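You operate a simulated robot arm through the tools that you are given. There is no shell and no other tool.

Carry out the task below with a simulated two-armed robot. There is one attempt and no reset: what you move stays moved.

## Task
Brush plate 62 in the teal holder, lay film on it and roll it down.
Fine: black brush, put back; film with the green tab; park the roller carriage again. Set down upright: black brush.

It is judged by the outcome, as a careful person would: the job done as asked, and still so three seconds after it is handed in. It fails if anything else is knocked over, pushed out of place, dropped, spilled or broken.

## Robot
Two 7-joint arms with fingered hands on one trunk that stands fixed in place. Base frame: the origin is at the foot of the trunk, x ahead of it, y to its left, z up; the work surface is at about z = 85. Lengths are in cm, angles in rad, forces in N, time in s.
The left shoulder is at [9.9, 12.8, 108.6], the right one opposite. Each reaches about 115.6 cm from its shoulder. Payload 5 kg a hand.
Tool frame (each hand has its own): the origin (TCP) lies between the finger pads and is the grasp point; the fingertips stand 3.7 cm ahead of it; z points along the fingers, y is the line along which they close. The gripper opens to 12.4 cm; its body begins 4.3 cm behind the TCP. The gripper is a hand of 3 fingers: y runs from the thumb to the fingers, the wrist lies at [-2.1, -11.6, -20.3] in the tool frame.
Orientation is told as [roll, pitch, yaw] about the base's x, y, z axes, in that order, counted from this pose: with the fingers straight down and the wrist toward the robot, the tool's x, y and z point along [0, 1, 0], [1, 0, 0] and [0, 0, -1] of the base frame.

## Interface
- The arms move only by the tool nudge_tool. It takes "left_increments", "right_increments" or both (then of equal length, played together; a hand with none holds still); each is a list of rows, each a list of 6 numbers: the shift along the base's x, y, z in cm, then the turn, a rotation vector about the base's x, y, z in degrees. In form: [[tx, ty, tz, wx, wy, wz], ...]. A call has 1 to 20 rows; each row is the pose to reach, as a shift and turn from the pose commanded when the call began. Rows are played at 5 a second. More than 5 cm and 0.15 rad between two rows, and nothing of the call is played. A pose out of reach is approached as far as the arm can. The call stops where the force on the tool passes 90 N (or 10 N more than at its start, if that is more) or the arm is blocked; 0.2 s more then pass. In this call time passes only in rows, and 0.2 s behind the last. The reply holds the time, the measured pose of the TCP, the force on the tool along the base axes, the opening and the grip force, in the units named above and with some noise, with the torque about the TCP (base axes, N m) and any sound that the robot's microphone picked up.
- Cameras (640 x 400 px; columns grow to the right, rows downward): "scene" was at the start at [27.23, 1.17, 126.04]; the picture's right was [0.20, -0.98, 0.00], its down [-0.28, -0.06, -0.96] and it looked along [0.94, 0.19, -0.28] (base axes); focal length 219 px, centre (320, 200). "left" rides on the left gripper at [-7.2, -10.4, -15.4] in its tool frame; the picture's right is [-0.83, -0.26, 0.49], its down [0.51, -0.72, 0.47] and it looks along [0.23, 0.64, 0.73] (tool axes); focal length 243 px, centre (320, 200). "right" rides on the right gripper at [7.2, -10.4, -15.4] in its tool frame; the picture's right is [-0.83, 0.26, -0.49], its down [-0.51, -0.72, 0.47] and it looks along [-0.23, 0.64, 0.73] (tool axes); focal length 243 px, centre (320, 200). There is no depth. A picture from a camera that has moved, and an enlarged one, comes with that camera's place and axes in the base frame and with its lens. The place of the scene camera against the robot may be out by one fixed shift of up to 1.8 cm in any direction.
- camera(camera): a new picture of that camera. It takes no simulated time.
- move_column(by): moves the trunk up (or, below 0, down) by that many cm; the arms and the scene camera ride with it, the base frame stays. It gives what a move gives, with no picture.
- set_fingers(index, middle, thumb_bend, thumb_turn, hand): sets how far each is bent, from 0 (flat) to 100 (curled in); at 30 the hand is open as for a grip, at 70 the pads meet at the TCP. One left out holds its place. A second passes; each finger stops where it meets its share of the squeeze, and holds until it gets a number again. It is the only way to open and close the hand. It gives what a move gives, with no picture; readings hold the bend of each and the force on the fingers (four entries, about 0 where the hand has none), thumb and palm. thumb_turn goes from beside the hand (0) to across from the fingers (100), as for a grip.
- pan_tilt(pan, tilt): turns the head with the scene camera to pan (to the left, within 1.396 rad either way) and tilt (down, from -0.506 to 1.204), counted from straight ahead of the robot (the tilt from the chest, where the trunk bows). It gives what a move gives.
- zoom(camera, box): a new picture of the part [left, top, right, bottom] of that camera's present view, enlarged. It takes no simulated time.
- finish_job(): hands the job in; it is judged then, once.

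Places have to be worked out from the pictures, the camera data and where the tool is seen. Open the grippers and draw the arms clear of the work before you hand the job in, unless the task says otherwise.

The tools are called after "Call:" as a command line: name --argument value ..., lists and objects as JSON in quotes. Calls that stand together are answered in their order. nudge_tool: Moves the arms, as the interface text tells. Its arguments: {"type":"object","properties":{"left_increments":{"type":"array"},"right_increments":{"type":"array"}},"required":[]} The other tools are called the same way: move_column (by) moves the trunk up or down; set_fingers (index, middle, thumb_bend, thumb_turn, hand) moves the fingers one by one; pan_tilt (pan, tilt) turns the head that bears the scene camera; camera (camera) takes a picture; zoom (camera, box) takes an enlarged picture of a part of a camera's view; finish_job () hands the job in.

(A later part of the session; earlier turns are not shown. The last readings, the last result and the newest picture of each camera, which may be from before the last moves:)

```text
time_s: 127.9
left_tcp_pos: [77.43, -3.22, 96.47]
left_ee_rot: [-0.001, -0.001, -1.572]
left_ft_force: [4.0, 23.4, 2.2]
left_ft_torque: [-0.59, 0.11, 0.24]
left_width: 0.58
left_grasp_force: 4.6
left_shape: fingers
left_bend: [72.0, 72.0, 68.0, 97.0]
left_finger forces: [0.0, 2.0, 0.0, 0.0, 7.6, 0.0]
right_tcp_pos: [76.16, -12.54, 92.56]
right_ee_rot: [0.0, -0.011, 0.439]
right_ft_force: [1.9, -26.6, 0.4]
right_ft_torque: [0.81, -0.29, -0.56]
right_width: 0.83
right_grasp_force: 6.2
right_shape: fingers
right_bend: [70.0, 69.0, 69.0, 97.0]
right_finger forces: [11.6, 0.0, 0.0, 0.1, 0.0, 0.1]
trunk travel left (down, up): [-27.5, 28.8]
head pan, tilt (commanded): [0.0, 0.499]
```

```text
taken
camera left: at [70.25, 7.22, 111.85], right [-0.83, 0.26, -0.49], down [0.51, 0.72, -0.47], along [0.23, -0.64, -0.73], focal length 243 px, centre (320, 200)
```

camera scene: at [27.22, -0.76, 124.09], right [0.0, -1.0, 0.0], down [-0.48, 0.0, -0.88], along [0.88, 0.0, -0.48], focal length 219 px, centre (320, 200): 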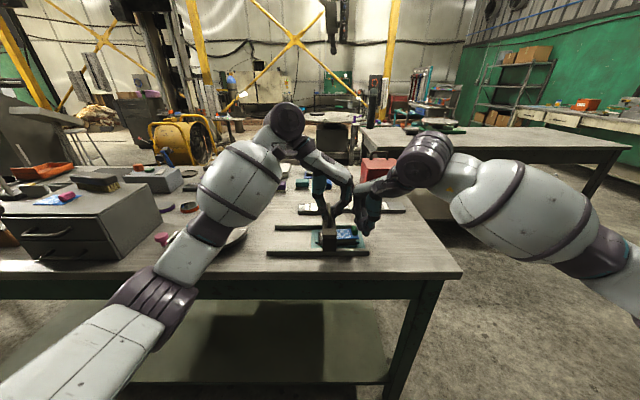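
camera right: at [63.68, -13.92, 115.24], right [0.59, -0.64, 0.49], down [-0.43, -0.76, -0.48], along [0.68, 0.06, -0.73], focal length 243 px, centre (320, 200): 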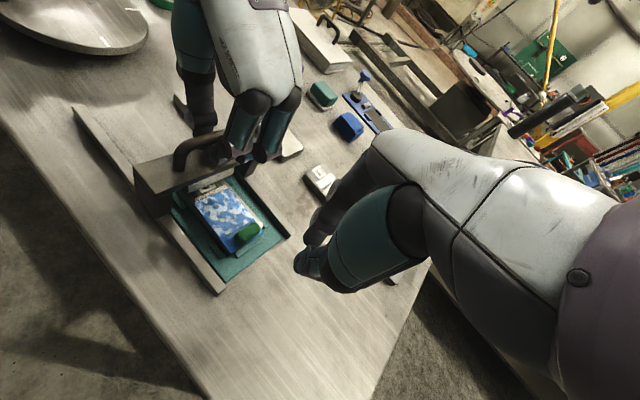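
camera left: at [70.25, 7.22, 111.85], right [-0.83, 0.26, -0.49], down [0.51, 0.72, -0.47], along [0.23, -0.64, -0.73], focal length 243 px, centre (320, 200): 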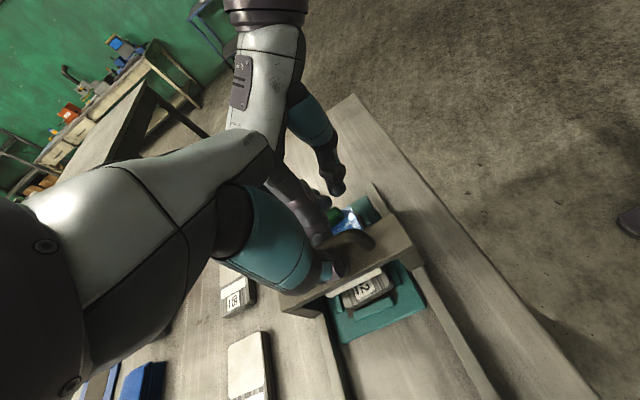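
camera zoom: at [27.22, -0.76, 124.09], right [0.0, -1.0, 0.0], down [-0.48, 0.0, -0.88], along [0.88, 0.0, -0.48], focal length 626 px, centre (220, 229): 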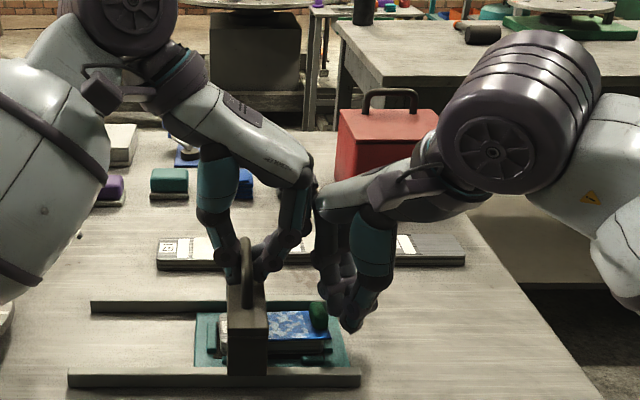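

The knuckles of both hands are touching. I back the left off 1 cm, then tilt the right hand so its upper part leans away toward -y while its fingertip stays behind the tab.

Call:
nudge_tool --left_increments '[[0, 0.4, 0, 0, 0, 0], [0, 0.8, 0, 0, 0, 0], [0, 1.2, 0, 0, 0, 0]]'

Call:
nudge_tool --right_increments '[[0, -0.8, 0.2, 3, 0, 0], [0, -1.2, 0.2, 7, 0, 0], [0, -1.6, 0.2, 12, 0, 0], [0, -1.9, 0.2, 18, 0, 0]]'

Call:
zoom --camera "scene" --box '[290, 130, 420, 260]'

Call:
zoom --camera "scene" --box '[330, 200, 400, 255]'

```text
time_s: 128.7
left_tcp_pos: [77.21, -2.06, 96.51]
left_ee_rot: [0.001, 0.001, -1.575]
left_ft_force: [1.0, -2.7, -1.4]
left_ft_torque: [-0.07, -0.04, -0.01]
left_width: 0.24
left_grasp_force: 1.0
left_shape: fingers
left_bend: [72.0, 72.0, 71.0, 98.0]
left_finger forces: [0.1, 1.5, 0.0, 0.1, 0.0, 0.0]
right_tcp_pos: [76.0, -12.32, 92.39]
right_ee_rot: [0.002, -0.012, 0.441]
right_ft_force: [0.2, 0.0, 0.9]
right_ft_torque: [-0.01, 0.03, 0.01]
right_width: 0.94
right_grasp_force: 0.0
right_shape: fingers
right_bend: [69.0, 69.0, 69.0, 97.0]
right_finger forces: [0.0, 0.0, 0.0, 0.1, 0.0, 0.0]
trunk travel left (down, up): [-27.5, 28.8]
head pan, tilt (commanded): [0.0, 0.499]
```

```text
time_s: 129.7
left_tcp_pos: [77.39, -1.88, 96.5]
left_ee_rot: [0.0, -0.001, -1.572]
left_ft_force: [-0.7, -3.3, -1.9]
left_ft_torque: [-0.02, 0.04, -0.02]
left_width: 0.24
left_grasp_force: 0.7
left_shape: fingers
left_bend: [72.0, 72.0, 71.0, 98.0]
left_finger forces: [0.0, 1.5, 0.0, 0.1, 0.0, 0.0]
right_tcp_pos: [76.07, -14.38, 92.63]
right_ee_rot: [0.287, -0.141, 0.417]
right_ft_force: [-0.1, 1.3, -0.3]
right_ft_torque: [-0.02, -0.01, 0.01]
right_width: 0.96
right_grasp_force: 0.0
right_shape: fingers
right_bend: [69.0, 69.0, 69.0, 98.0]
right_finger forces: [0.1, 0.1, 0.1, 0.0, 0.0, 0.1]
trunk travel left (down, up): [-27.5, 28.8]
head pan, tilt (commanded): [0.0, 0.499]
```

```text
3.08 times, centred on (355, 195) of scene
camera zoom: at [27.19, -0.78, 124.09], right [0.0, -1.0, 0.0], down [-0.48, 0.0, -0.88], along [0.88, 0.0, -0.48], focal length 675 px, centre (212, 215)
```

zoom: 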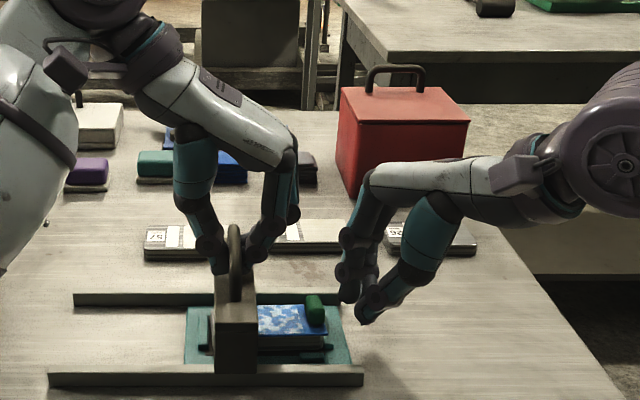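

```text
7.27 times, centred on (365, 228) of scene
camera zoom: at [27.19, -0.78, 124.09], right [0.0, -1.0, 0.0], down [-0.48, 0.0, -0.88], along [0.88, 0.0, -0.48], focal length 1595 px, centre (-7, 0)
```

zoom: 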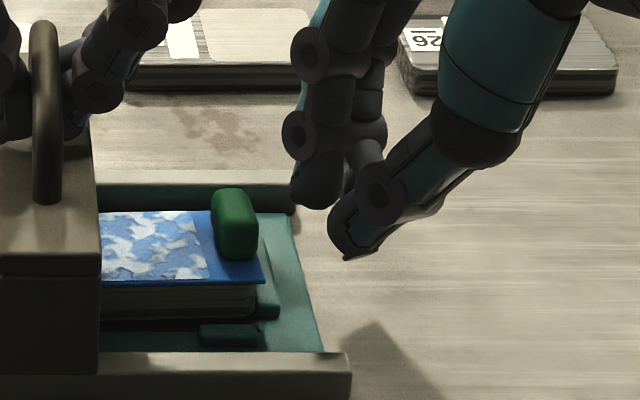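

Hands are well apart now. I bring the tilted right fingertip up behind the tab again.

Call:
nudge_tool --right_increments '[[-0.2, 0.5, -0.1, 0, 0, 0], [-0.4, 1, -0.2, 0, 0, 0], [-0.6, 1.3, -0.3, 0, 0, 0]]'

Call:
zoom --camera "scene" --box '[340, 205, 390, 245]'

Call:
zoom --camera "left" --box '[290, 150, 390, 250]'

```text
time_s: 130.5
left_tcp_pos: [77.39, -2.02, 96.43]
left_ee_rot: [0.001, 0.0, -1.571]
left_ft_force: [-1.4, -2.2, -1.9]
left_ft_torque: [-0.05, 0.05, -0.03]
left_width: 0.26
left_grasp_force: 0.7
left_shape: fingers
left_bend: [72.0, 72.0, 71.0, 98.0]
left_finger forces: [0.1, 1.5, 0.1, 0.0, 0.0, 0.1]
right_tcp_pos: [75.37, -13.14, 92.45]
right_ee_rot: [0.285, -0.141, 0.418]
right_ft_force: [0.6, 0.3, -0.4]
right_ft_torque: [-0.01, 0.01, 0.02]
right_width: 0.95
right_grasp_force: 0.1
right_shape: fingers
right_bend: [69.0, 69.0, 69.0, 98.0]
right_finger forces: [0.1, 0.0, 0.1, 0.0, 0.0, 0.0]
trunk travel left (down, up): [-27.5, 28.8]
head pan, tilt (commanded): [0.0, 0.499]
```

```text
10.00 times, centred on (365, 225) of scene
camera zoom: at [27.19, -0.75, 124.09], right [0.0, -1.0, 0.0], down [-0.48, 0.0, -0.88], along [0.88, 0.0, -0.48], focal length 2193 px, centre (-130, -50)
```

zoom: 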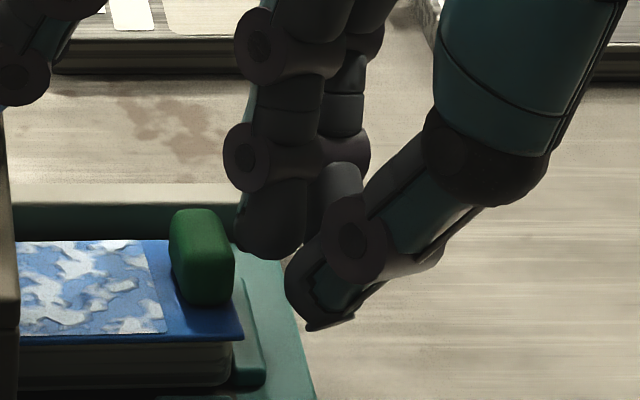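

```text
4.00 times, centred on (340, 200) of left
camera zoom: at [70.22, 8.49, 111.86], right [-0.83, 0.26, -0.49], down [0.51, 0.72, -0.47], along [0.23, -0.64, -0.73], focal length 970 px, centre (240, 200)
```

zoom: 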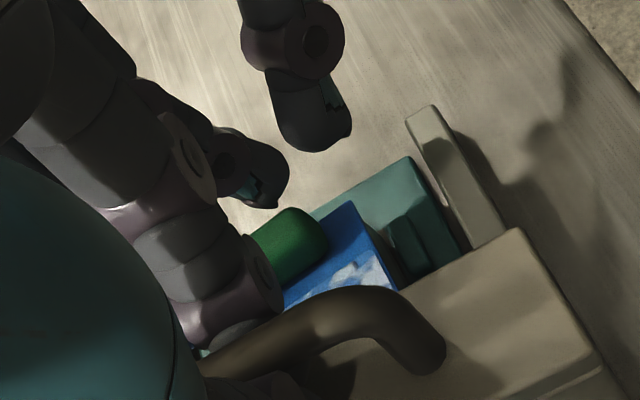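

Gap is about 0.4 cm; a last 0.35 cm approach and then I roll on.

Call:
nudge_tool --right_increments '[[-0.2, 0.2, 0, 0, 0, 0], [-0.3, 0.4, 0, 0, 0, 0]]'

Call:
nudge_tool --left_increments '[[0, -0.25, 0, 0, 0, 0], [0, -0.5, 0, 0, 0, 0], [0, -0.75, 0, 0, 0, 0], [0, -1, 0, 0, 0, 0], [0, -1.2, 0, 0, 0, 0]]'

Call:
zoom --camera "scene" --box '[310, 190, 400, 260]'

Call:
zoom --camera "right" --box '[100, 90, 340, 300]'

```text
time_s: 131.1
left_tcp_pos: [77.44, -1.97, 96.41]
left_ee_rot: [0.001, -0.001, -1.57]
left_ft_force: [-1.6, 1.5, -1.9]
left_ft_torque: [0.04, 0.03, 0.02]
left_width: 0.24
left_grasp_force: 0.8
left_shape: fingers
left_bend: [72.0, 72.0, 71.0, 97.0]
left_finger forces: [0.0, 1.3, 0.0, 0.0, 0.1, 0.0]
right_tcp_pos: [75.24, -12.72, 92.36]
right_ee_rot: [0.284, -0.142, 0.414]
right_ft_force: [1.5, -5.9, 1.0]
right_ft_torque: [-0.13, -0.04, -0.11]
right_width: 0.74
right_grasp_force: 3.2
right_shape: fingers
right_bend: [70.0, 69.0, 69.0, 98.0]
right_finger forces: [6.2, 0.0, 0.0, 0.0, 0.0, 0.0]
trunk travel left (down, up): [-27.5, 28.8]
head pan, tilt (commanded): [0.0, 0.499]
```

```text
time_s: 132.3
left_tcp_pos: [77.34, -3.06, 96.56]
left_ee_rot: [-0.002, 0.0, -1.569]
left_ft_force: [0.5, 16.3, 4.1]
left_ft_torque: [0.3, 0.03, -0.1]
left_width: 1.04
left_grasp_force: 6.9
left_shape: fingers
left_bend: [72.0, 72.0, 67.0, 97.0]
left_finger forces: [0.0, 0.0, 0.0, 0.0, 13.6, 0.1]
right_tcp_pos: [75.28, -12.76, 92.51]
right_ee_rot: [0.287, -0.141, 0.415]
right_ft_force: [3.6, -13.2, 3.3]
right_ft_torque: [-0.29, -0.05, -0.12]
right_width: 0.49
right_grasp_force: 6.4
right_shape: fingers
right_bend: [70.0, 69.0, 69.0, 97.0]
right_finger forces: [13.0, 0.0, 0.1, 0.1, 0.1, 0.0]
trunk travel left (down, up): [-27.5, 28.8]
head pan, tilt (commanded): [0.0, 0.499]
```

```text
5.71 times, centred on (355, 225) of scene
camera zoom: at [27.13, -0.66, 124.11], right [0.0, -1.0, 0.0], down [-0.48, 0.0, -0.88], along [0.88, 0.0, -0.48], focal length 1253 px, centre (120, 57)
```

zoom: 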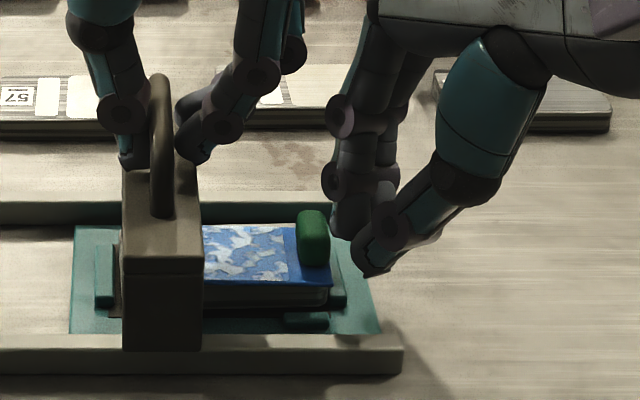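

```text
1.90 times, centred on (220, 195) of right
camera zoom: at [62.43, -15.41, 107.6], right [0.58, -0.76, 0.27], down [-0.43, -0.58, -0.69], along [0.69, 0.29, -0.67], focal length 462 px, centre (510, 210)
```

zoom: 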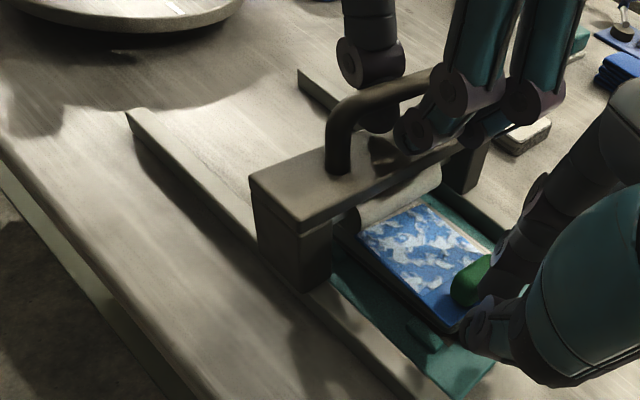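

The film is held firmly between roller edge and backstop (13 N). I push a little further so the roller climbs over the film's edge.

Call:
nudge_tool --left_increments '[[0, -0.2, 0, 0, 0, 0], [0, -0.4, 0, 0, 0, 0], [0, -0.6, 0, 0, 0, 0]]'

Call:
zoom --camera "scene" --box '[310, 190, 400, 260]'

Call:
zoom --camera "right" --box '[210, 140, 340, 260]'

```text
time_s: 133.1
left_tcp_pos: [77.33, -3.58, 96.64]
left_ee_rot: [0.001, -0.001, -1.57]
left_ft_force: [-0.2, 22.0, 8.5]
left_ft_torque: [0.49, 0.08, -0.16]
left_width: 1.58
left_grasp_force: 9.8
left_shape: fingers
left_bend: [72.0, 72.0, 65.0, 97.0]
left_finger forces: [0.0, 0.1, 0.0, 0.0, 19.1, 0.0]
right_tcp_pos: [75.17, -12.71, 92.49]
right_ee_rot: [0.285, -0.142, 0.414]
right_ft_force: [2.9, -16.6, 4.6]
right_ft_torque: [-0.43, -0.08, -0.12]
right_width: 0.35
right_grasp_force: 8.7
right_shape: fingers
right_bend: [71.0, 69.0, 69.0, 97.0]
right_finger forces: [18.0, 0.0, 0.0, 0.1, 0.1, 0.0]
trunk travel left (down, up): [-27.5, 28.8]
head pan, tilt (commanded): [0.0, 0.499]
```

```text
5.71 times, centred on (355, 225) of scene
camera zoom: at [27.08, -0.64, 124.12], right [0.0, -1.0, 0.0], down [-0.48, 0.0, -0.88], along [0.88, 0.0, -0.48], focal length 1253 px, centre (120, 57)
```

zoom: 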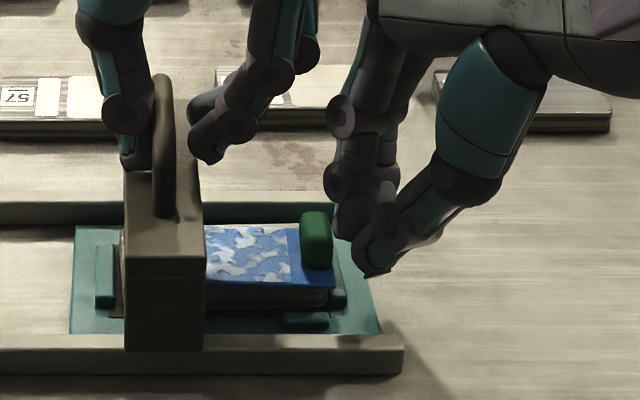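

```text
3.33 times, centred on (275, 200) of right
camera zoom: at [62.39, -15.39, 107.63], right [0.58, -0.76, 0.27], down [-0.43, -0.58, -0.69], along [0.69, 0.28, -0.67], focal length 809 px, centre (470, 200)
```

zoom: 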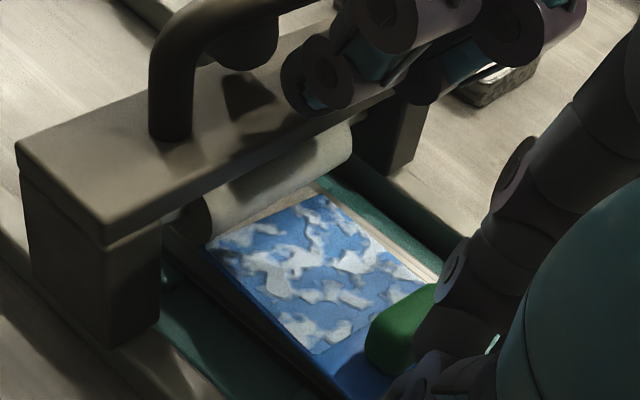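

It still hasn't climbed at ~18 N. I zoom in closely on the film edge, roller and tab to see what is happening.

Call:
zoom --camera "scene" --box '[335, 210, 385, 250]'

Call:
zoom --camera "right" --box '[240, 170, 300, 220]'

Call:
zoom --camera "right" --box '[270, 200, 330, 255]'

```text
10.00 times, centred on (360, 230) of scene
camera zoom: at [27.08, -0.64, 124.12], right [0.0, -1.0, 0.0], down [-0.48, 0.0, -0.88], along [0.88, 0.0, -0.48], focal length 2193 px, centre (-80, -100)
```

zoom: 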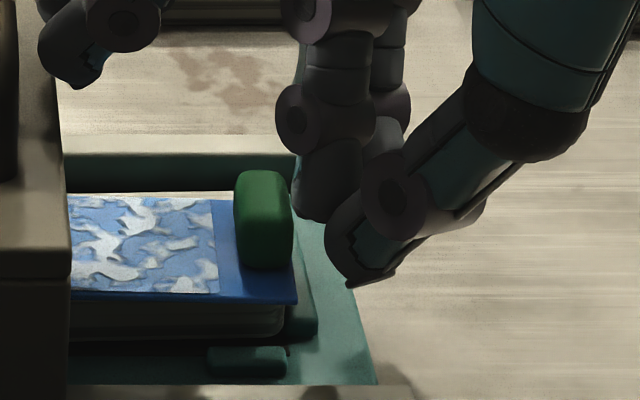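

```text
8.00 times, centred on (270, 195) of right
camera zoom: at [62.39, -15.39, 107.63], right [0.58, -0.76, 0.27], down [-0.43, -0.58, -0.69], along [0.69, 0.28, -0.67], focal length 1941 px, centre (720, 240)
```

zoom: 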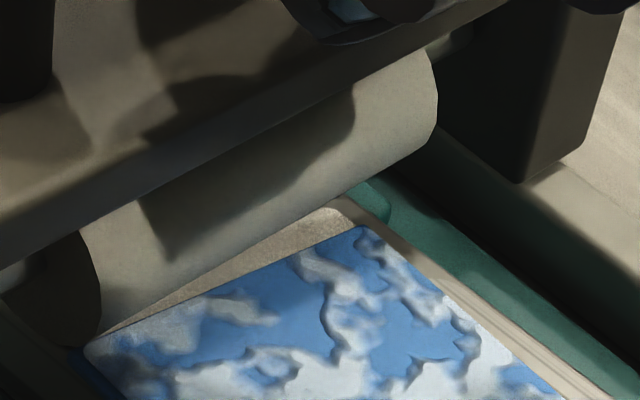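

```text
7.27 times, centred on (300, 228) of right
camera zoom: at [62.39, -15.39, 107.63], right [0.58, -0.76, 0.27], down [-0.43, -0.58, -0.69], along [0.69, 0.28, -0.67], focal length 1764 px, centre (466, 0)
```

zoom: 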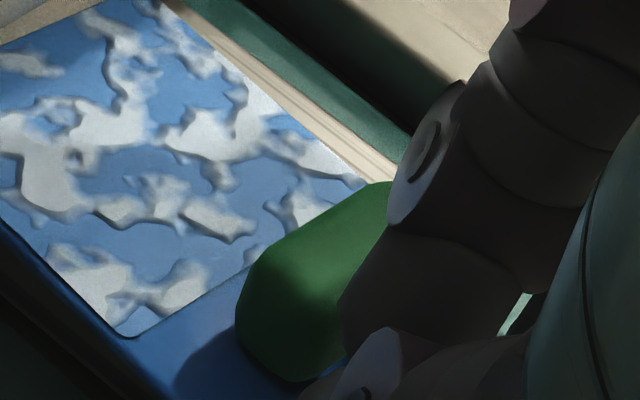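

The film is slightly turned, so only its front corner meets the roller. I ease the left hand back, shift the right fingertip toward the tab's rear end, and nudge the tab +y there to rotate the film's edge parallel to the roller.

Call:
nudge_tool --left_increments '[[0, 0.4, 0, 0, 0, 0], [0, 0.8, 0, 0, 0, 0], [0, 1.1, 0, 0, 0, 0]]' --right_increments '[[0, 0, 0, 0, 0, 0], [0, -0.3, 0, 0, 0, 0], [0, -0.6, 0, 0, 0, 0]]'

Call:
nudge_tool --right_increments '[[0.5, 0, 0, 0, 0, 0], [1, 0, 0, 0, 0, 0], [1.4, 0, 0, 0, 0, 0]]'

Call:
zoom --camera "scene" --box '[335, 205, 395, 250]'

Call:
zoom --camera "right" --box '[200, 140, 330, 260]'

```text
time_s: 133.9
left_tcp_pos: [77.39, -2.72, 96.38]
left_ee_rot: [-0.002, 0.0, -1.574]
left_ft_force: [-0.1, 5.7, -0.3]
left_ft_torque: [0.08, -0.01, -0.06]
left_width: 0.38
left_grasp_force: 3.0
left_shape: fingers
left_bend: [72.0, 72.0, 69.0, 97.0]
left_finger forces: [0.1, 0.1, 0.0, 0.1, 5.5, 0.1]
right_tcp_pos: [75.18, -13.17, 92.32]
right_ee_rot: [0.287, -0.142, 0.419]
right_ft_force: [0.8, -2.2, 0.4]
right_ft_torque: [-0.04, -0.03, 0.0]
right_width: 0.9
right_grasp_force: 0.9
right_shape: fingers
right_bend: [70.0, 69.0, 69.0, 98.0]
right_finger forces: [1.6, 0.0, 0.1, 0.0, 0.0, 0.1]
trunk travel left (down, up): [-27.5, 28.8]
head pan, tilt (commanded): [0.0, 0.499]
```

```text
time_s: 134.7
left_tcp_pos: [77.43, -2.56, 96.44]
left_ee_rot: [-0.001, 0.0, -1.57]
left_ft_force: [-1.0, 2.3, -2.1]
left_ft_torque: [0.02, -0.01, -0.03]
left_width: 0.3
left_grasp_force: 2.5
left_shape: fingers
left_bend: [72.0, 72.0, 69.0, 97.0]
left_finger forces: [0.0, 0.3, 0.0, 0.0, 4.8, 0.1]
right_tcp_pos: [76.56, -13.16, 92.44]
right_ee_rot: [0.286, -0.139, 0.418]
right_ft_force: [-0.2, 0.3, 0.6]
right_ft_torque: [0.03, 0.02, -0.01]
right_width: 0.95
right_grasp_force: 0.1
right_shape: fingers
right_bend: [69.0, 69.0, 69.0, 98.0]
right_finger forces: [0.0, 0.0, 0.0, 0.0, 0.1, 0.0]
trunk travel left (down, up): [-27.5, 28.8]
head pan, tilt (commanded): [0.0, 0.499]
```

```text
8.89 times, centred on (365, 228) of scene
camera zoom: at [27.21, -0.68, 124.09], right [0.0, -1.0, 0.0], down [-0.48, 0.0, -0.88], along [0.88, 0.0, -0.48], focal length 1949 px, centre (-80, -44)
```

zoom: 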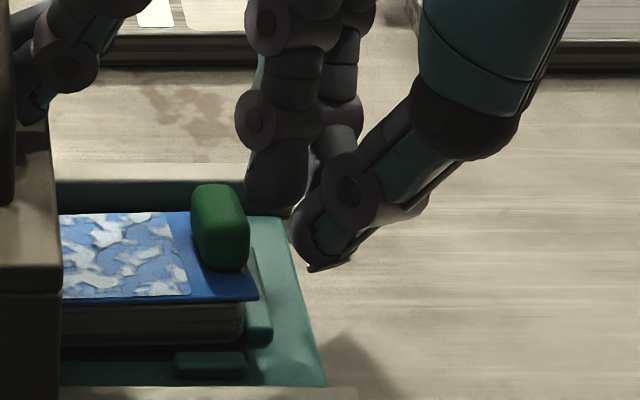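

```text
3.33 times, centred on (265, 200) of right
camera zoom: at [63.88, -15.97, 107.54], right [0.59, -0.76, 0.27], down [-0.43, -0.58, -0.69], along [0.68, 0.29, -0.67], focal length 809 px, centre (503, 200)
```

zoom: 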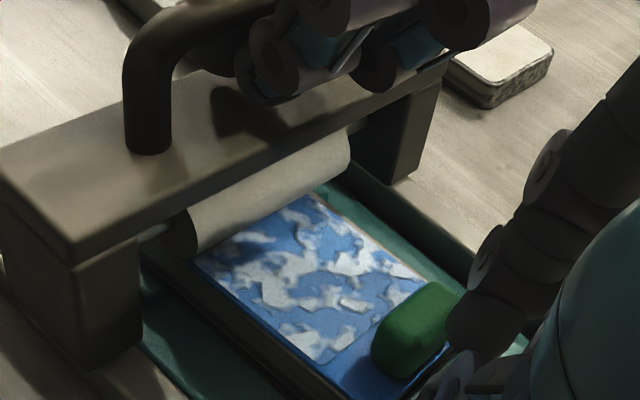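

The beige gap has closed. I zoom in on the roller line again.

Call:
zoom --camera "right" --box '[230, 165, 300, 225]'

Call:
zoom --camera "scene" --box '[310, 190, 400, 260]'

```text
6.67 times, centred on (265, 195) of right
camera zoom: at [63.88, -15.97, 107.54], right [0.59, -0.76, 0.27], down [-0.43, -0.58, -0.69], along [0.68, 0.29, -0.67], focal length 1618 px, centre (687, 233)
```

zoom: 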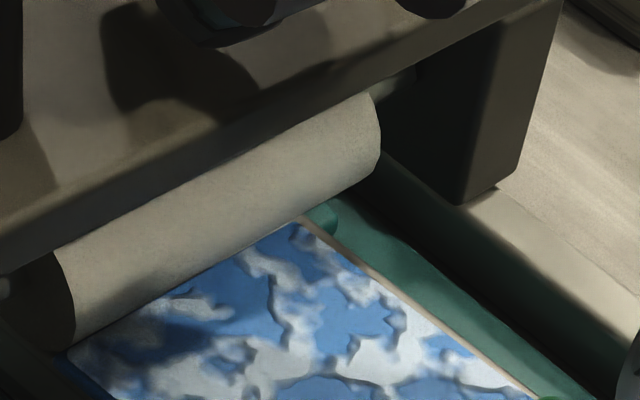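

```text
5.71 times, centred on (355, 225) of scene
camera zoom: at [27.21, -0.68, 124.09], right [0.0, -1.0, 0.0], down [-0.48, 0.0, -0.88], along [0.88, 0.0, -0.48], focal length 1253 px, centre (120, 57)
```

zoom: 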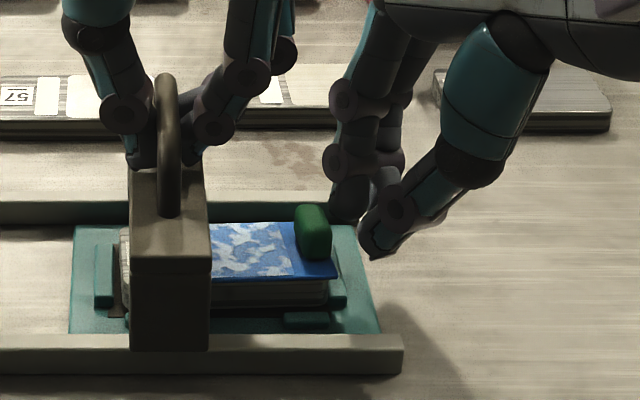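

The film's edge is now parallel and flush with the roller. I set the right fingertip back to the tab's middle with light contact, then push the roller on.

Call:
nudge_tool --right_increments '[[-0.4, 0, 0, 0, 0, 0], [-0.7, 0.2, 0, 0, 0, 0], [-0.7, 0.45, 0, 0, 0, 0]]'

Call:
nudge_tool --left_increments '[[0, -0.25, 0, 0, 0, 0], [0, -0.5, 0, 0, 0, 0], [0, -0.8, 0, 0, 0, 0]]'

Call:
zoom --camera "right" --box '[210, 150, 330, 260]'

Call:
zoom --camera "scene" --box '[310, 190, 400, 260]'

```text
time_s: 135.5
left_tcp_pos: [77.32, -2.57, 96.3]
left_ee_rot: [0.002, -0.001, -1.571]
left_ft_force: [-0.4, 3.0, -3.4]
left_ft_torque: [0.03, 0.03, -0.05]
left_width: 0.35
left_grasp_force: 2.6
left_shape: fingers
left_bend: [72.0, 72.0, 69.0, 97.0]
left_finger forces: [0.0, 0.1, 0.0, 0.0, 5.8, 0.0]
right_tcp_pos: [75.94, -12.88, 92.42]
right_ee_rot: [0.286, -0.141, 0.412]
right_ft_force: [2.6, -6.4, 1.6]
right_ft_torque: [-0.13, -0.04, -0.14]
right_width: 0.87
right_grasp_force: 3.4
right_shape: fingers
right_bend: [70.0, 69.0, 69.0, 98.0]
right_finger forces: [6.4, 0.0, 0.0, 0.0, 0.0, 0.0]
trunk travel left (down, up): [-27.5, 28.8]
head pan, tilt (commanded): [0.0, 0.499]
```

```text
time_s: 136.3
left_tcp_pos: [77.32, -3.41, 96.47]
left_ee_rot: [0.0, -0.001, -1.571]
left_ft_force: [0.6, 3.0, -2.9]
left_ft_torque: [0.01, -0.06, -0.04]
left_width: 0.3
left_grasp_force: 3.0
left_shape: fingers
left_bend: [72.0, 72.0, 69.0, 97.0]
left_finger forces: [0.0, 0.3, 0.1, 0.1, 5.2, 0.1]
right_tcp_pos: [75.82, -12.73, 92.31]
right_ee_rot: [0.288, -0.139, 0.418]
right_ft_force: [0.2, -1.4, 0.6]
right_ft_torque: [-0.03, -0.02, -0.06]
right_width: 0.91
right_grasp_force: 0.1
right_shape: fingers
right_bend: [69.0, 69.0, 69.0, 98.0]
right_finger forces: [1.2, 0.0, 0.1, 0.1, 0.0, 0.0]
trunk travel left (down, up): [-27.5, 28.8]
head pan, tilt (commanded): [0.0, 0.499]
```

```text
3.64 times, centred on (270, 205) of right
camera zoom: at [63.18, -15.53, 107.52], right [0.59, -0.76, 0.27], down [-0.43, -0.58, -0.69], along [0.68, 0.29, -0.67], focal length 882 px, centre (502, 182)
```

zoom: 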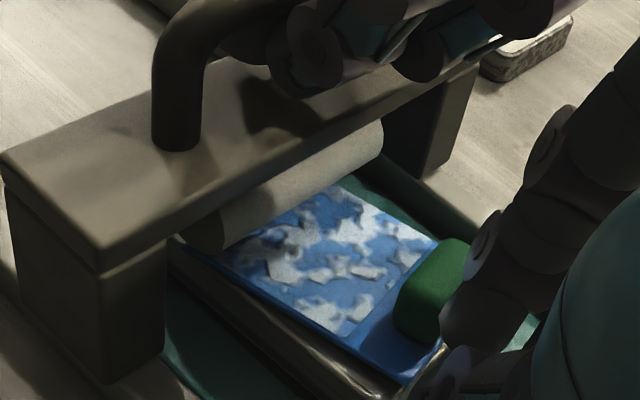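

```text
5.71 times, centred on (355, 225) of scene
camera zoom: at [27.21, -0.68, 124.08], right [0.0, -1.0, 0.0], down [-0.48, 0.0, -0.88], along [0.88, 0.0, -0.48], focal length 1253 px, centre (120, 57)
```

zoom: 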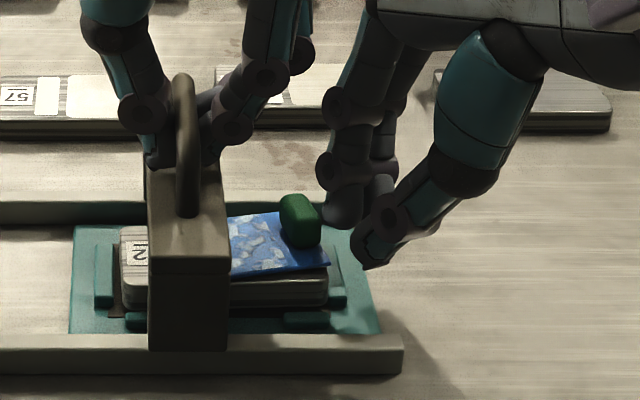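

The roller has climbed onto the film's edge (force dropped to ~3 N), but the film swung about +8° with the tab end toward the back. With the roller pinning the near end, I'll nudge the tab toward -x to square it. First the right hand goes up and round to the tab's rear side.

Call:
nudge_tool --right_increments '[[0, -0.8, 0.5, 0, 0, 0], [0, -1.2, 3, 0, 0, 0], [2.5, -1, 4.5, 0, 0, 0], [4.5, 0, 4.5, 0, 0, 0], [5.8, 1.2, 4.5, 0, 0, 0], [5.8, 2.1, 4.5, 0, 0, 0]]'

Call:
zoom --camera "scene" --box '[310, 170, 410, 255]'

Call:
zoom --camera "right" --box '[120, 150, 340, 330]'

Call:
zoom --camera "left" --box '[240, 100, 440, 290]'

```text
time_s: 137.7
left_tcp_pos: [77.36, -3.45, 96.47]
left_ee_rot: [-0.002, 0.001, -1.572]
left_ft_force: [0.1, 0.9, -1.5]
left_ft_torque: [0.04, -0.02, -0.01]
left_width: 0.26
left_grasp_force: 2.7
left_shape: fingers
left_bend: [72.0, 72.0, 70.0, 97.0]
left_finger forces: [0.1, 0.7, 0.0, 0.0, 3.8, 0.0]
right_tcp_pos: [81.73, -10.56, 96.88]
right_ee_rot: [0.286, -0.141, 0.415]
right_ft_force: [0.3, -0.7, -0.5]
right_ft_torque: [-0.01, -0.01, 0.02]
right_width: 0.97
right_grasp_force: 0.1
right_shape: fingers
right_bend: [69.0, 69.0, 69.0, 97.0]
right_finger forces: [0.0, 0.1, 0.0, 0.0, 0.0, 0.0]
trunk travel left (down, up): [-27.5, 28.8]
head pan, tilt (commanded): [0.0, 0.499]
```

```text
4.71 times, centred on (360, 212) of scene
camera zoom: at [27.2, -0.7, 124.09], right [0.0, -1.0, 0.0], down [-0.48, 0.0, -0.88], along [0.88, 0.0, -0.48], focal length 1032 px, centre (132, 141)
```

zoom: 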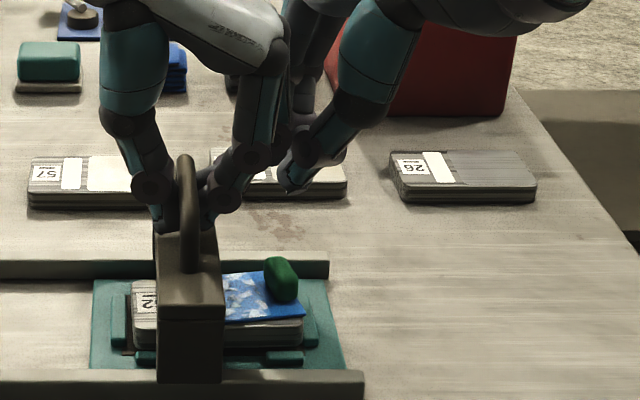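

```text
2.22 times, centred on (230, 240) of right
camera zoom: at [69.01, -13.39, 112.05], right [0.58, -0.76, 0.27], down [-0.43, -0.58, -0.69], along [0.69, 0.29, -0.67], focal length 539 px, centre (520, 111)
```

zoom: 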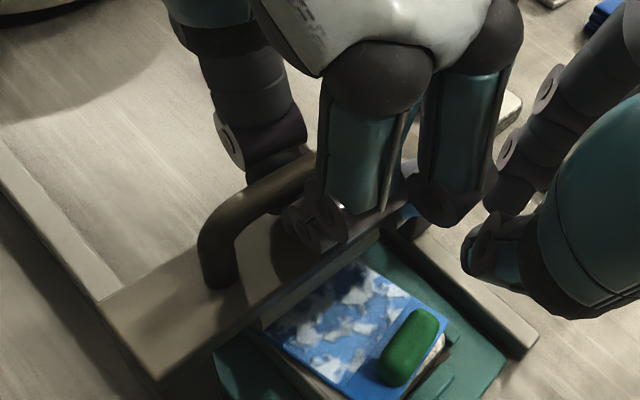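

```text
2.11 times, centred on (340, 195) of left
camera zoom: at [70.24, 7.04, 111.86], right [-0.83, 0.26, -0.49], down [0.51, 0.72, -0.47], along [0.23, -0.64, -0.73], focal length 511 px, centre (278, 210)
```

zoom: 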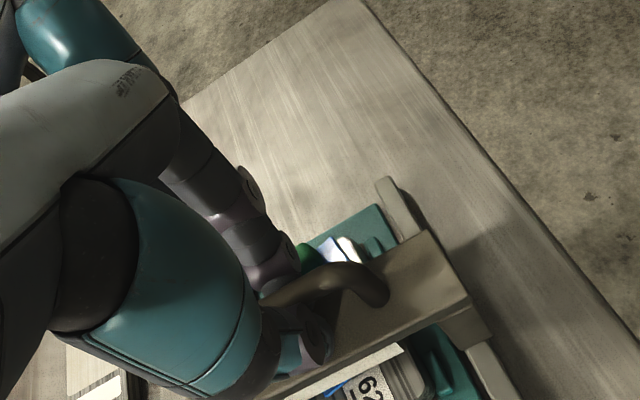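

The hands would be too close there. I let the left hand release the handle (the roller stays pinning the film) and rise out of the way first.

Call:
set_fingers --hand "left" --index 58 --middle 58 --thumb_bend 56

Call:
nudge_tool --left_increments '[[0, 0, 2, 0, 0, 0], [0, 0, 6, 0, 0, 0], [0, 0, 10.5, 0, 0, 0], [0, 3, 14, 0, 0, 0], [0, 7, 16, 0, 0, 0]]'

Call:
zoom --camera "scene" --box '[310, 170, 410, 255]'

Call:
zoom --camera "right" --box '[120, 130, 340, 310]'

Call:
zoom --camera "left" --box '[280, 120, 480, 310]'

```text
time_s: 138.7
left_tcp_pos: [77.36, -3.38, 96.46]
left_ee_rot: [0.0, 0.0, -1.572]
left_ft_force: [0.1, 1.6, 1.0]
left_ft_torque: [-0.03, 0.01, 0.01]
left_width: 4.68
left_grasp_force: 0.1
left_shape: fingers
left_bend: [57.0, 58.0, 56.0, 97.0]
left_finger forces: [0.0, 0.0, 0.0, 0.0, 0.0, 0.0]
right_tcp_pos: [81.62, -10.65, 97.02]
right_ee_rot: [0.287, -0.142, 0.417]
right_ft_force: [0.6, -2.2, 0.2]
right_ft_torque: [0.01, 0.01, 0.05]
right_width: 0.96
right_grasp_force: 0.0
right_shape: fingers
right_bend: [69.0, 69.0, 69.0, 98.0]
right_finger forces: [0.1, 0.1, 0.1, 0.1, 0.1, 0.0]
trunk travel left (down, up): [-27.5, 28.8]
head pan, tilt (commanded): [0.0, 0.499]
```

```text
time_s: 139.9
left_tcp_pos: [77.35, 3.43, 112.53]
left_ee_rot: [0.001, -0.002, -1.57]
left_ft_force: [0.6, 0.4, -0.4]
left_ft_torque: [0.01, 0.02, 0.01]
left_width: 4.72
left_grasp_force: 0.1
left_shape: fingers
left_bend: [57.0, 57.0, 56.0, 97.0]
left_finger forces: [0.0, 0.1, 0.1, 0.0, 0.1, 0.0]
right_tcp_pos: [81.6, -10.64, 96.98]
right_ee_rot: [0.286, -0.142, 0.416]
right_ft_force: [0.1, 0.4, 0.6]
right_ft_torque: [-0.07, -0.02, 0.0]
right_width: 0.94
right_grasp_force: 0.2
right_shape: fingers
right_bend: [69.0, 69.0, 69.0, 98.0]
right_finger forces: [0.0, 0.0, 0.1, 0.0, 0.1, 0.1]
trunk travel left (down, up): [-27.5, 28.8]
head pan, tilt (commanded): [0.0, 0.499]
```

```text
4.71 times, centred on (360, 212) of scene
camera zoom: at [27.13, -0.64, 124.1], right [0.0, -1.0, 0.0], down [-0.48, 0.0, -0.88], along [0.88, 0.0, -0.48], focal length 1032 px, centre (132, 141)
```

zoom: 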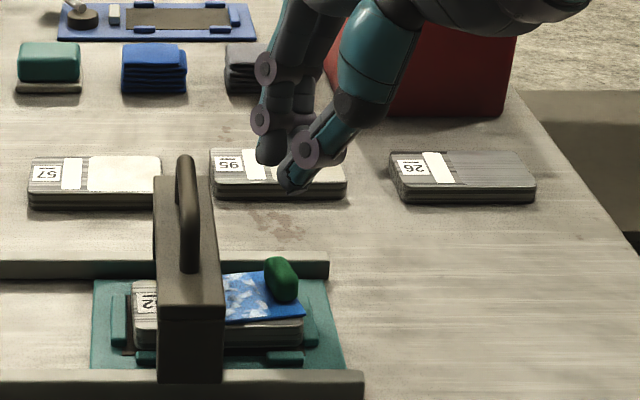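

```text
2.22 times, centred on (230, 220) of right
camera zoom: at [68.93, -13.35, 112.09], right [0.58, -0.76, 0.27], down [-0.43, -0.58, -0.69], along [0.69, 0.29, -0.67], focal length 539 px, centre (520, 156)
```

zoom: 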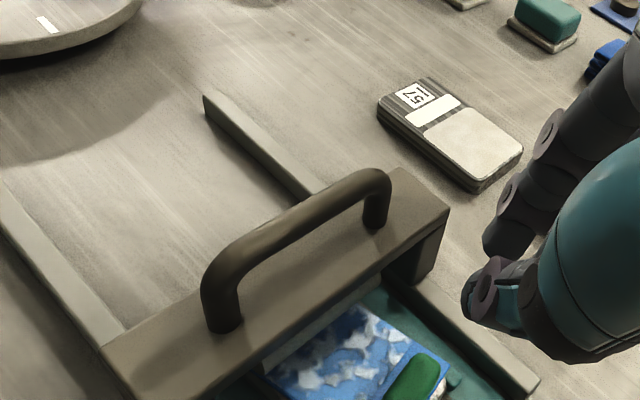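

```text
2.11 times, centred on (380, 215) of left
camera zoom: at [70.19, 14.07, 127.94], right [-0.83, 0.26, -0.49], down [0.51, 0.72, -0.47], along [0.23, -0.64, -0.73], focal length 511 px, centre (194, 168)
```

zoom: 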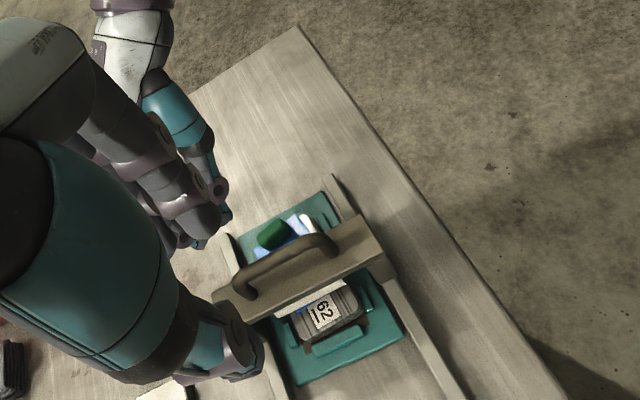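

Left hand is clear. I lower the right fingertips beside the rear end of the tab.

Call:
nudge_tool --right_increments '[[0, 0, -2.2, 0, 0, 0], [0, 0, -4.3, 0, 0, 0]]'

Call:
zoom --camera "scene" --box '[330, 190, 400, 250]'

Call:
zoom --camera "right" --box '[180, 180, 340, 320]'

Call:
zoom --camera "left" --box '[320, 170, 420, 270]'

```text
time_s: 140.5
left_tcp_pos: [77.42, 3.35, 112.52]
left_ee_rot: [0.0, 0.001, -1.572]
left_ft_force: [-0.1, 0.7, -0.3]
left_ft_torque: [0.03, -0.01, 0.01]
left_width: 4.72
left_grasp_force: 0.0
left_shape: fingers
left_bend: [57.0, 57.0, 56.0, 97.0]
left_finger forces: [0.1, 0.0, 0.1, 0.1, 0.1, 0.0]
right_tcp_pos: [81.83, -10.78, 92.5]
right_ee_rot: [0.288, -0.143, 0.418]
right_ft_force: [-0.3, 0.5, -1.0]
right_ft_torque: [0.02, -0.03, 0.07]
right_width: 0.95
right_grasp_force: 0.1
right_shape: fingers
right_bend: [69.0, 69.0, 69.0, 98.0]
right_finger forces: [0.0, 0.1, 0.1, 0.1, 0.1, 0.0]
trunk travel left (down, up): [-27.5, 28.8]
head pan, tilt (commanded): [0.0, 0.499]
```

```text
6.67 times, centred on (365, 220) of scene
camera zoom: at [27.2, -0.76, 124.09], right [0.0, -1.0, 0.0], down [-0.48, 0.0, -0.88], along [0.88, 0.0, -0.48], focal length 1462 px, centre (20, 67)
```

zoom: 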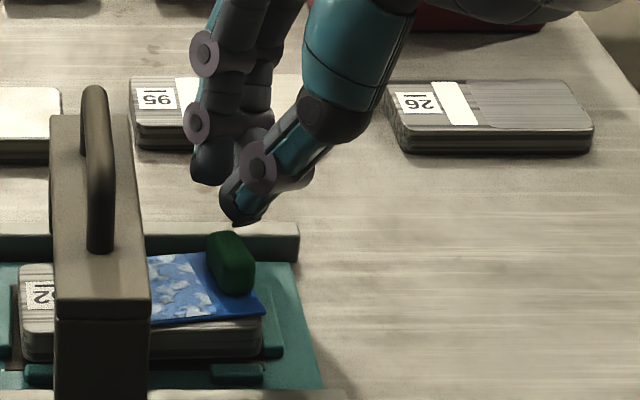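

```text
2.86 times, centred on (260, 250) of right
camera zoom: at [69.01, -13.47, 107.7], right [0.59, -0.76, 0.27], down [-0.43, -0.58, -0.69], along [0.69, 0.29, -0.67], focal length 693 px, centre (491, 57)
```

zoom: 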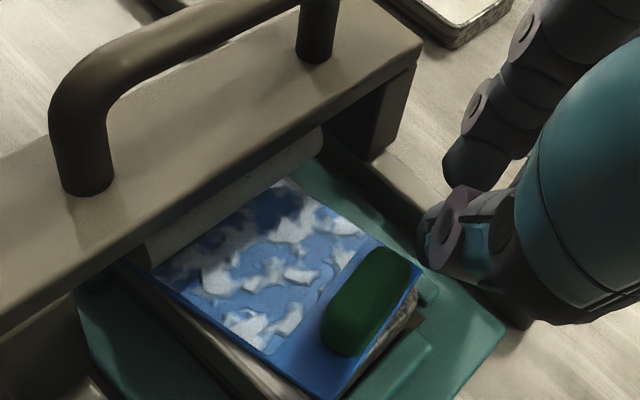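

```text
4.00 times, centred on (370, 220) of left
camera zoom: at [70.26, 13.94, 127.9], right [-0.83, 0.26, -0.49], down [0.51, 0.72, -0.47], along [0.23, -0.64, -0.73], focal length 970 px, centre (120, 120)
```

zoom: 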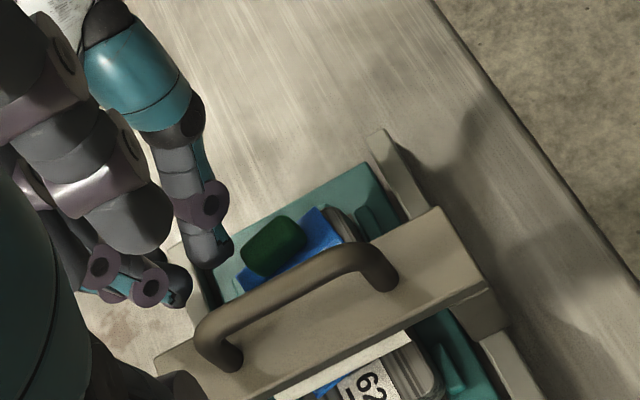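

The thumb tip is ~1 cm from the tab's rear end. I push toward -x in small steps.

Call:
nudge_tool --right_increments '[[-0.4, 0, 0, 0, 0, 0], [-0.8, 0, 0, 0, 0, 0], [-1.2, 0, 0, 0, 0, 0]]'

Call:
zoom --camera "right" --box '[180, 180, 340, 320]'

Call:
zoom --camera "left" --box '[320, 170, 420, 270]'

```text
time_s: 141.3
left_tcp_pos: [77.37, 3.52, 112.45]
left_ee_rot: [0.0, 0.001, -1.571]
left_ft_force: [0.9, -0.4, -0.1]
left_ft_torque: [0.01, 0.01, -0.02]
left_width: 4.74
left_grasp_force: 0.1
left_shape: fingers
left_bend: [57.0, 57.0, 56.0, 97.0]
left_finger forces: [0.0, 0.0, 0.1, 0.1, 0.0, 0.0]
right_tcp_pos: [80.63, -10.86, 92.72]
right_ee_rot: [0.285, -0.141, 0.415]
right_ft_force: [0.4, -0.6, 1.8]
right_ft_torque: [-0.03, 0.0, 0.0]
right_width: 0.82
right_grasp_force: 0.6
right_shape: fingers
right_bend: [69.0, 69.0, 70.0, 98.0]
right_finger forces: [0.0, 0.0, 0.0, 0.0, 1.1, 0.0]
trunk travel left (down, up): [-27.5, 28.8]
head pan, tilt (commanded): [0.0, 0.499]
```

```text
2.86 times, centred on (260, 250) of right
camera zoom: at [67.78, -13.48, 107.74], right [0.58, -0.76, 0.27], down [-0.43, -0.58, -0.69], along [0.69, 0.29, -0.67], focal length 693 px, centre (491, 57)
```

zoom: 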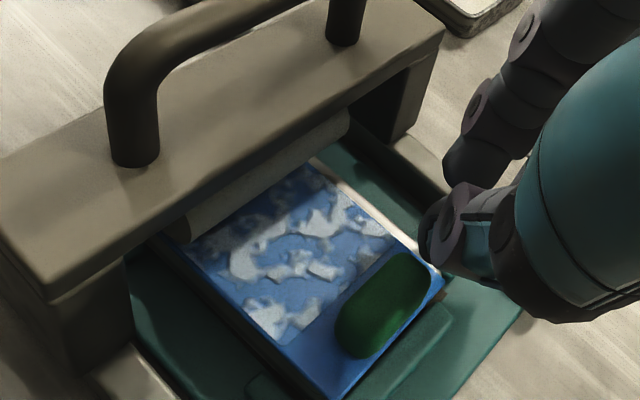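

```text
4.00 times, centred on (370, 220) of left
camera zoom: at [70.23, 13.96, 127.92], right [-0.83, 0.26, -0.49], down [0.51, 0.72, -0.47], along [0.23, -0.64, -0.73], focal length 970 px, centre (120, 120)
```

zoom: 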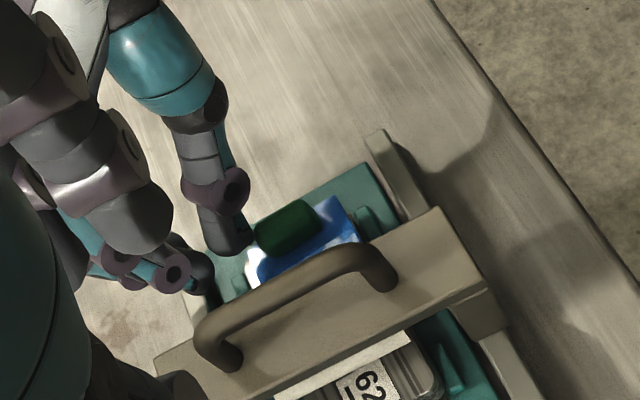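

The film is square on the plate again (edges within ~2°), and its near end is still under the roller. I withdraw the right hand: off the tab, up, and away to the right.

Call:
nudge_tool --right_increments '[[0.6, -0.2, 0.2, 0, 0, 0], [0.8, -0.5, 3, 0, 0, 0], [0.8, -2, 7, 0, 0, 0], [-1, -6, 9, 0, 0, 0], [-4, -9.8, 9, 0, 0, 0], [-7.5, -13, 9, 0, 0, 0], [-11, -16, 9, 0, 0, 0]]'

Call:
zoom --camera "left" --box '[280, 120, 480, 310]'

Call:
zoom --camera "scene" --box '[320, 190, 400, 250]'

Call:
camera --camera "right"

```text
time_s: 142.9
left_tcp_pos: [77.15, 3.42, 112.57]
left_ee_rot: [0.001, -0.001, -1.572]
left_ft_force: [-0.8, 0.0, -1.1]
left_ft_torque: [0.02, -0.07, 0.0]
left_width: 4.7
left_grasp_force: 0.1
left_shape: fingers
left_bend: [57.0, 57.0, 56.0, 97.0]
left_finger forces: [0.0, 0.0, 0.0, 0.0, 0.1, 0.0]
right_tcp_pos: [69.25, -26.73, 101.76]
right_ee_rot: [0.286, -0.143, 0.416]
right_ft_force: [-0.4, -0.6, 0.0]
right_ft_torque: [0.01, -0.04, 0.02]
right_width: 0.91
right_grasp_force: 0.1
right_shape: fingers
right_bend: [69.0, 69.0, 69.0, 98.0]
right_finger forces: [0.0, 0.1, 0.1, 0.0, 0.0, 0.0]
trunk travel left (down, up): [-27.5, 28.8]
head pan, tilt (commanded): [0.0, 0.499]
```

```text
2.11 times, centred on (380, 215) of left
camera zoom: at [70.04, 13.92, 128.06], right [-0.83, 0.26, -0.49], down [0.51, 0.72, -0.47], along [0.23, -0.64, -0.73], focal length 511 px, centre (194, 168)
```

zoom: 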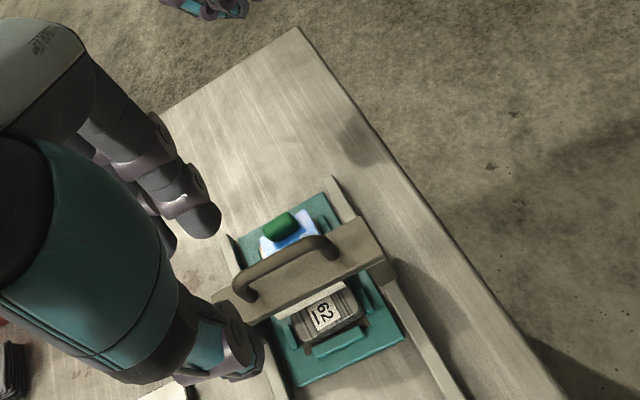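

```text
6.67 times, centred on (360, 220) of scene
camera zoom: at [27.0, -0.77, 124.14], right [0.0, -1.0, 0.0], down [-0.48, 0.0, -0.88], along [0.88, 0.0, -0.48], focal length 1462 px, centre (53, 67)
```

zoom: 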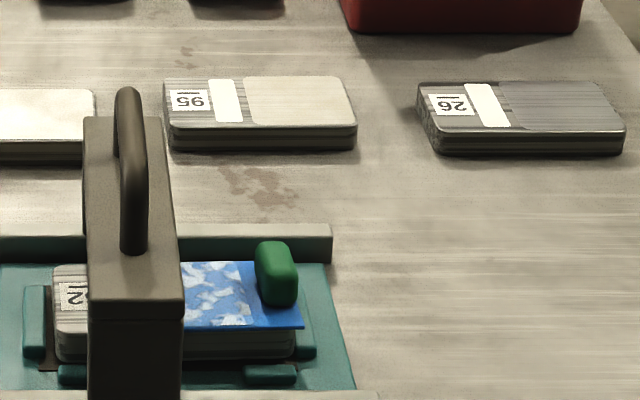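

```text
taken
camera right: at [56.54, -29.47, 116.8], right [0.59, -0.76, 0.27], down [-0.43, -0.58, -0.69], along [0.69, 0.29, -0.67], focal length 243 px, centre (320, 200)
```

right: 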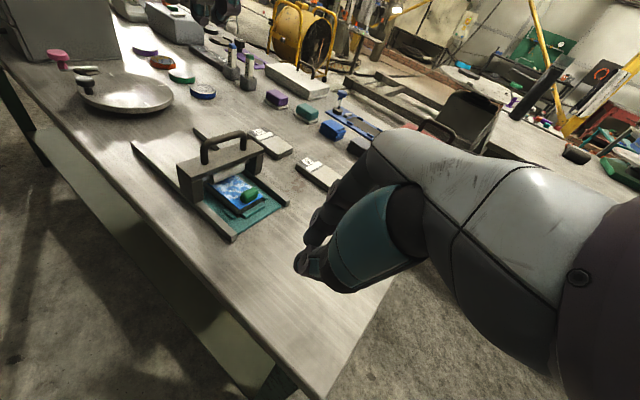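

Everything lies well. I return the left hand to the handle (now at y≈-3.25), lower and cage it again.

Call:
nudge_tool --left_increments '[[0.1, -3.3, 0, 0, 0, 0], [0.2, -6.65, -2, 0, 0, 0], [0.2, -6.65, -6.5, 0, 0, 0], [0.2, -6.65, -11, 0, 0, 0], [0.2, -6.65, -16.1, 0, 0, 0]]'

```text
refused: row 5 steps farther than a row can; nothing moved
```

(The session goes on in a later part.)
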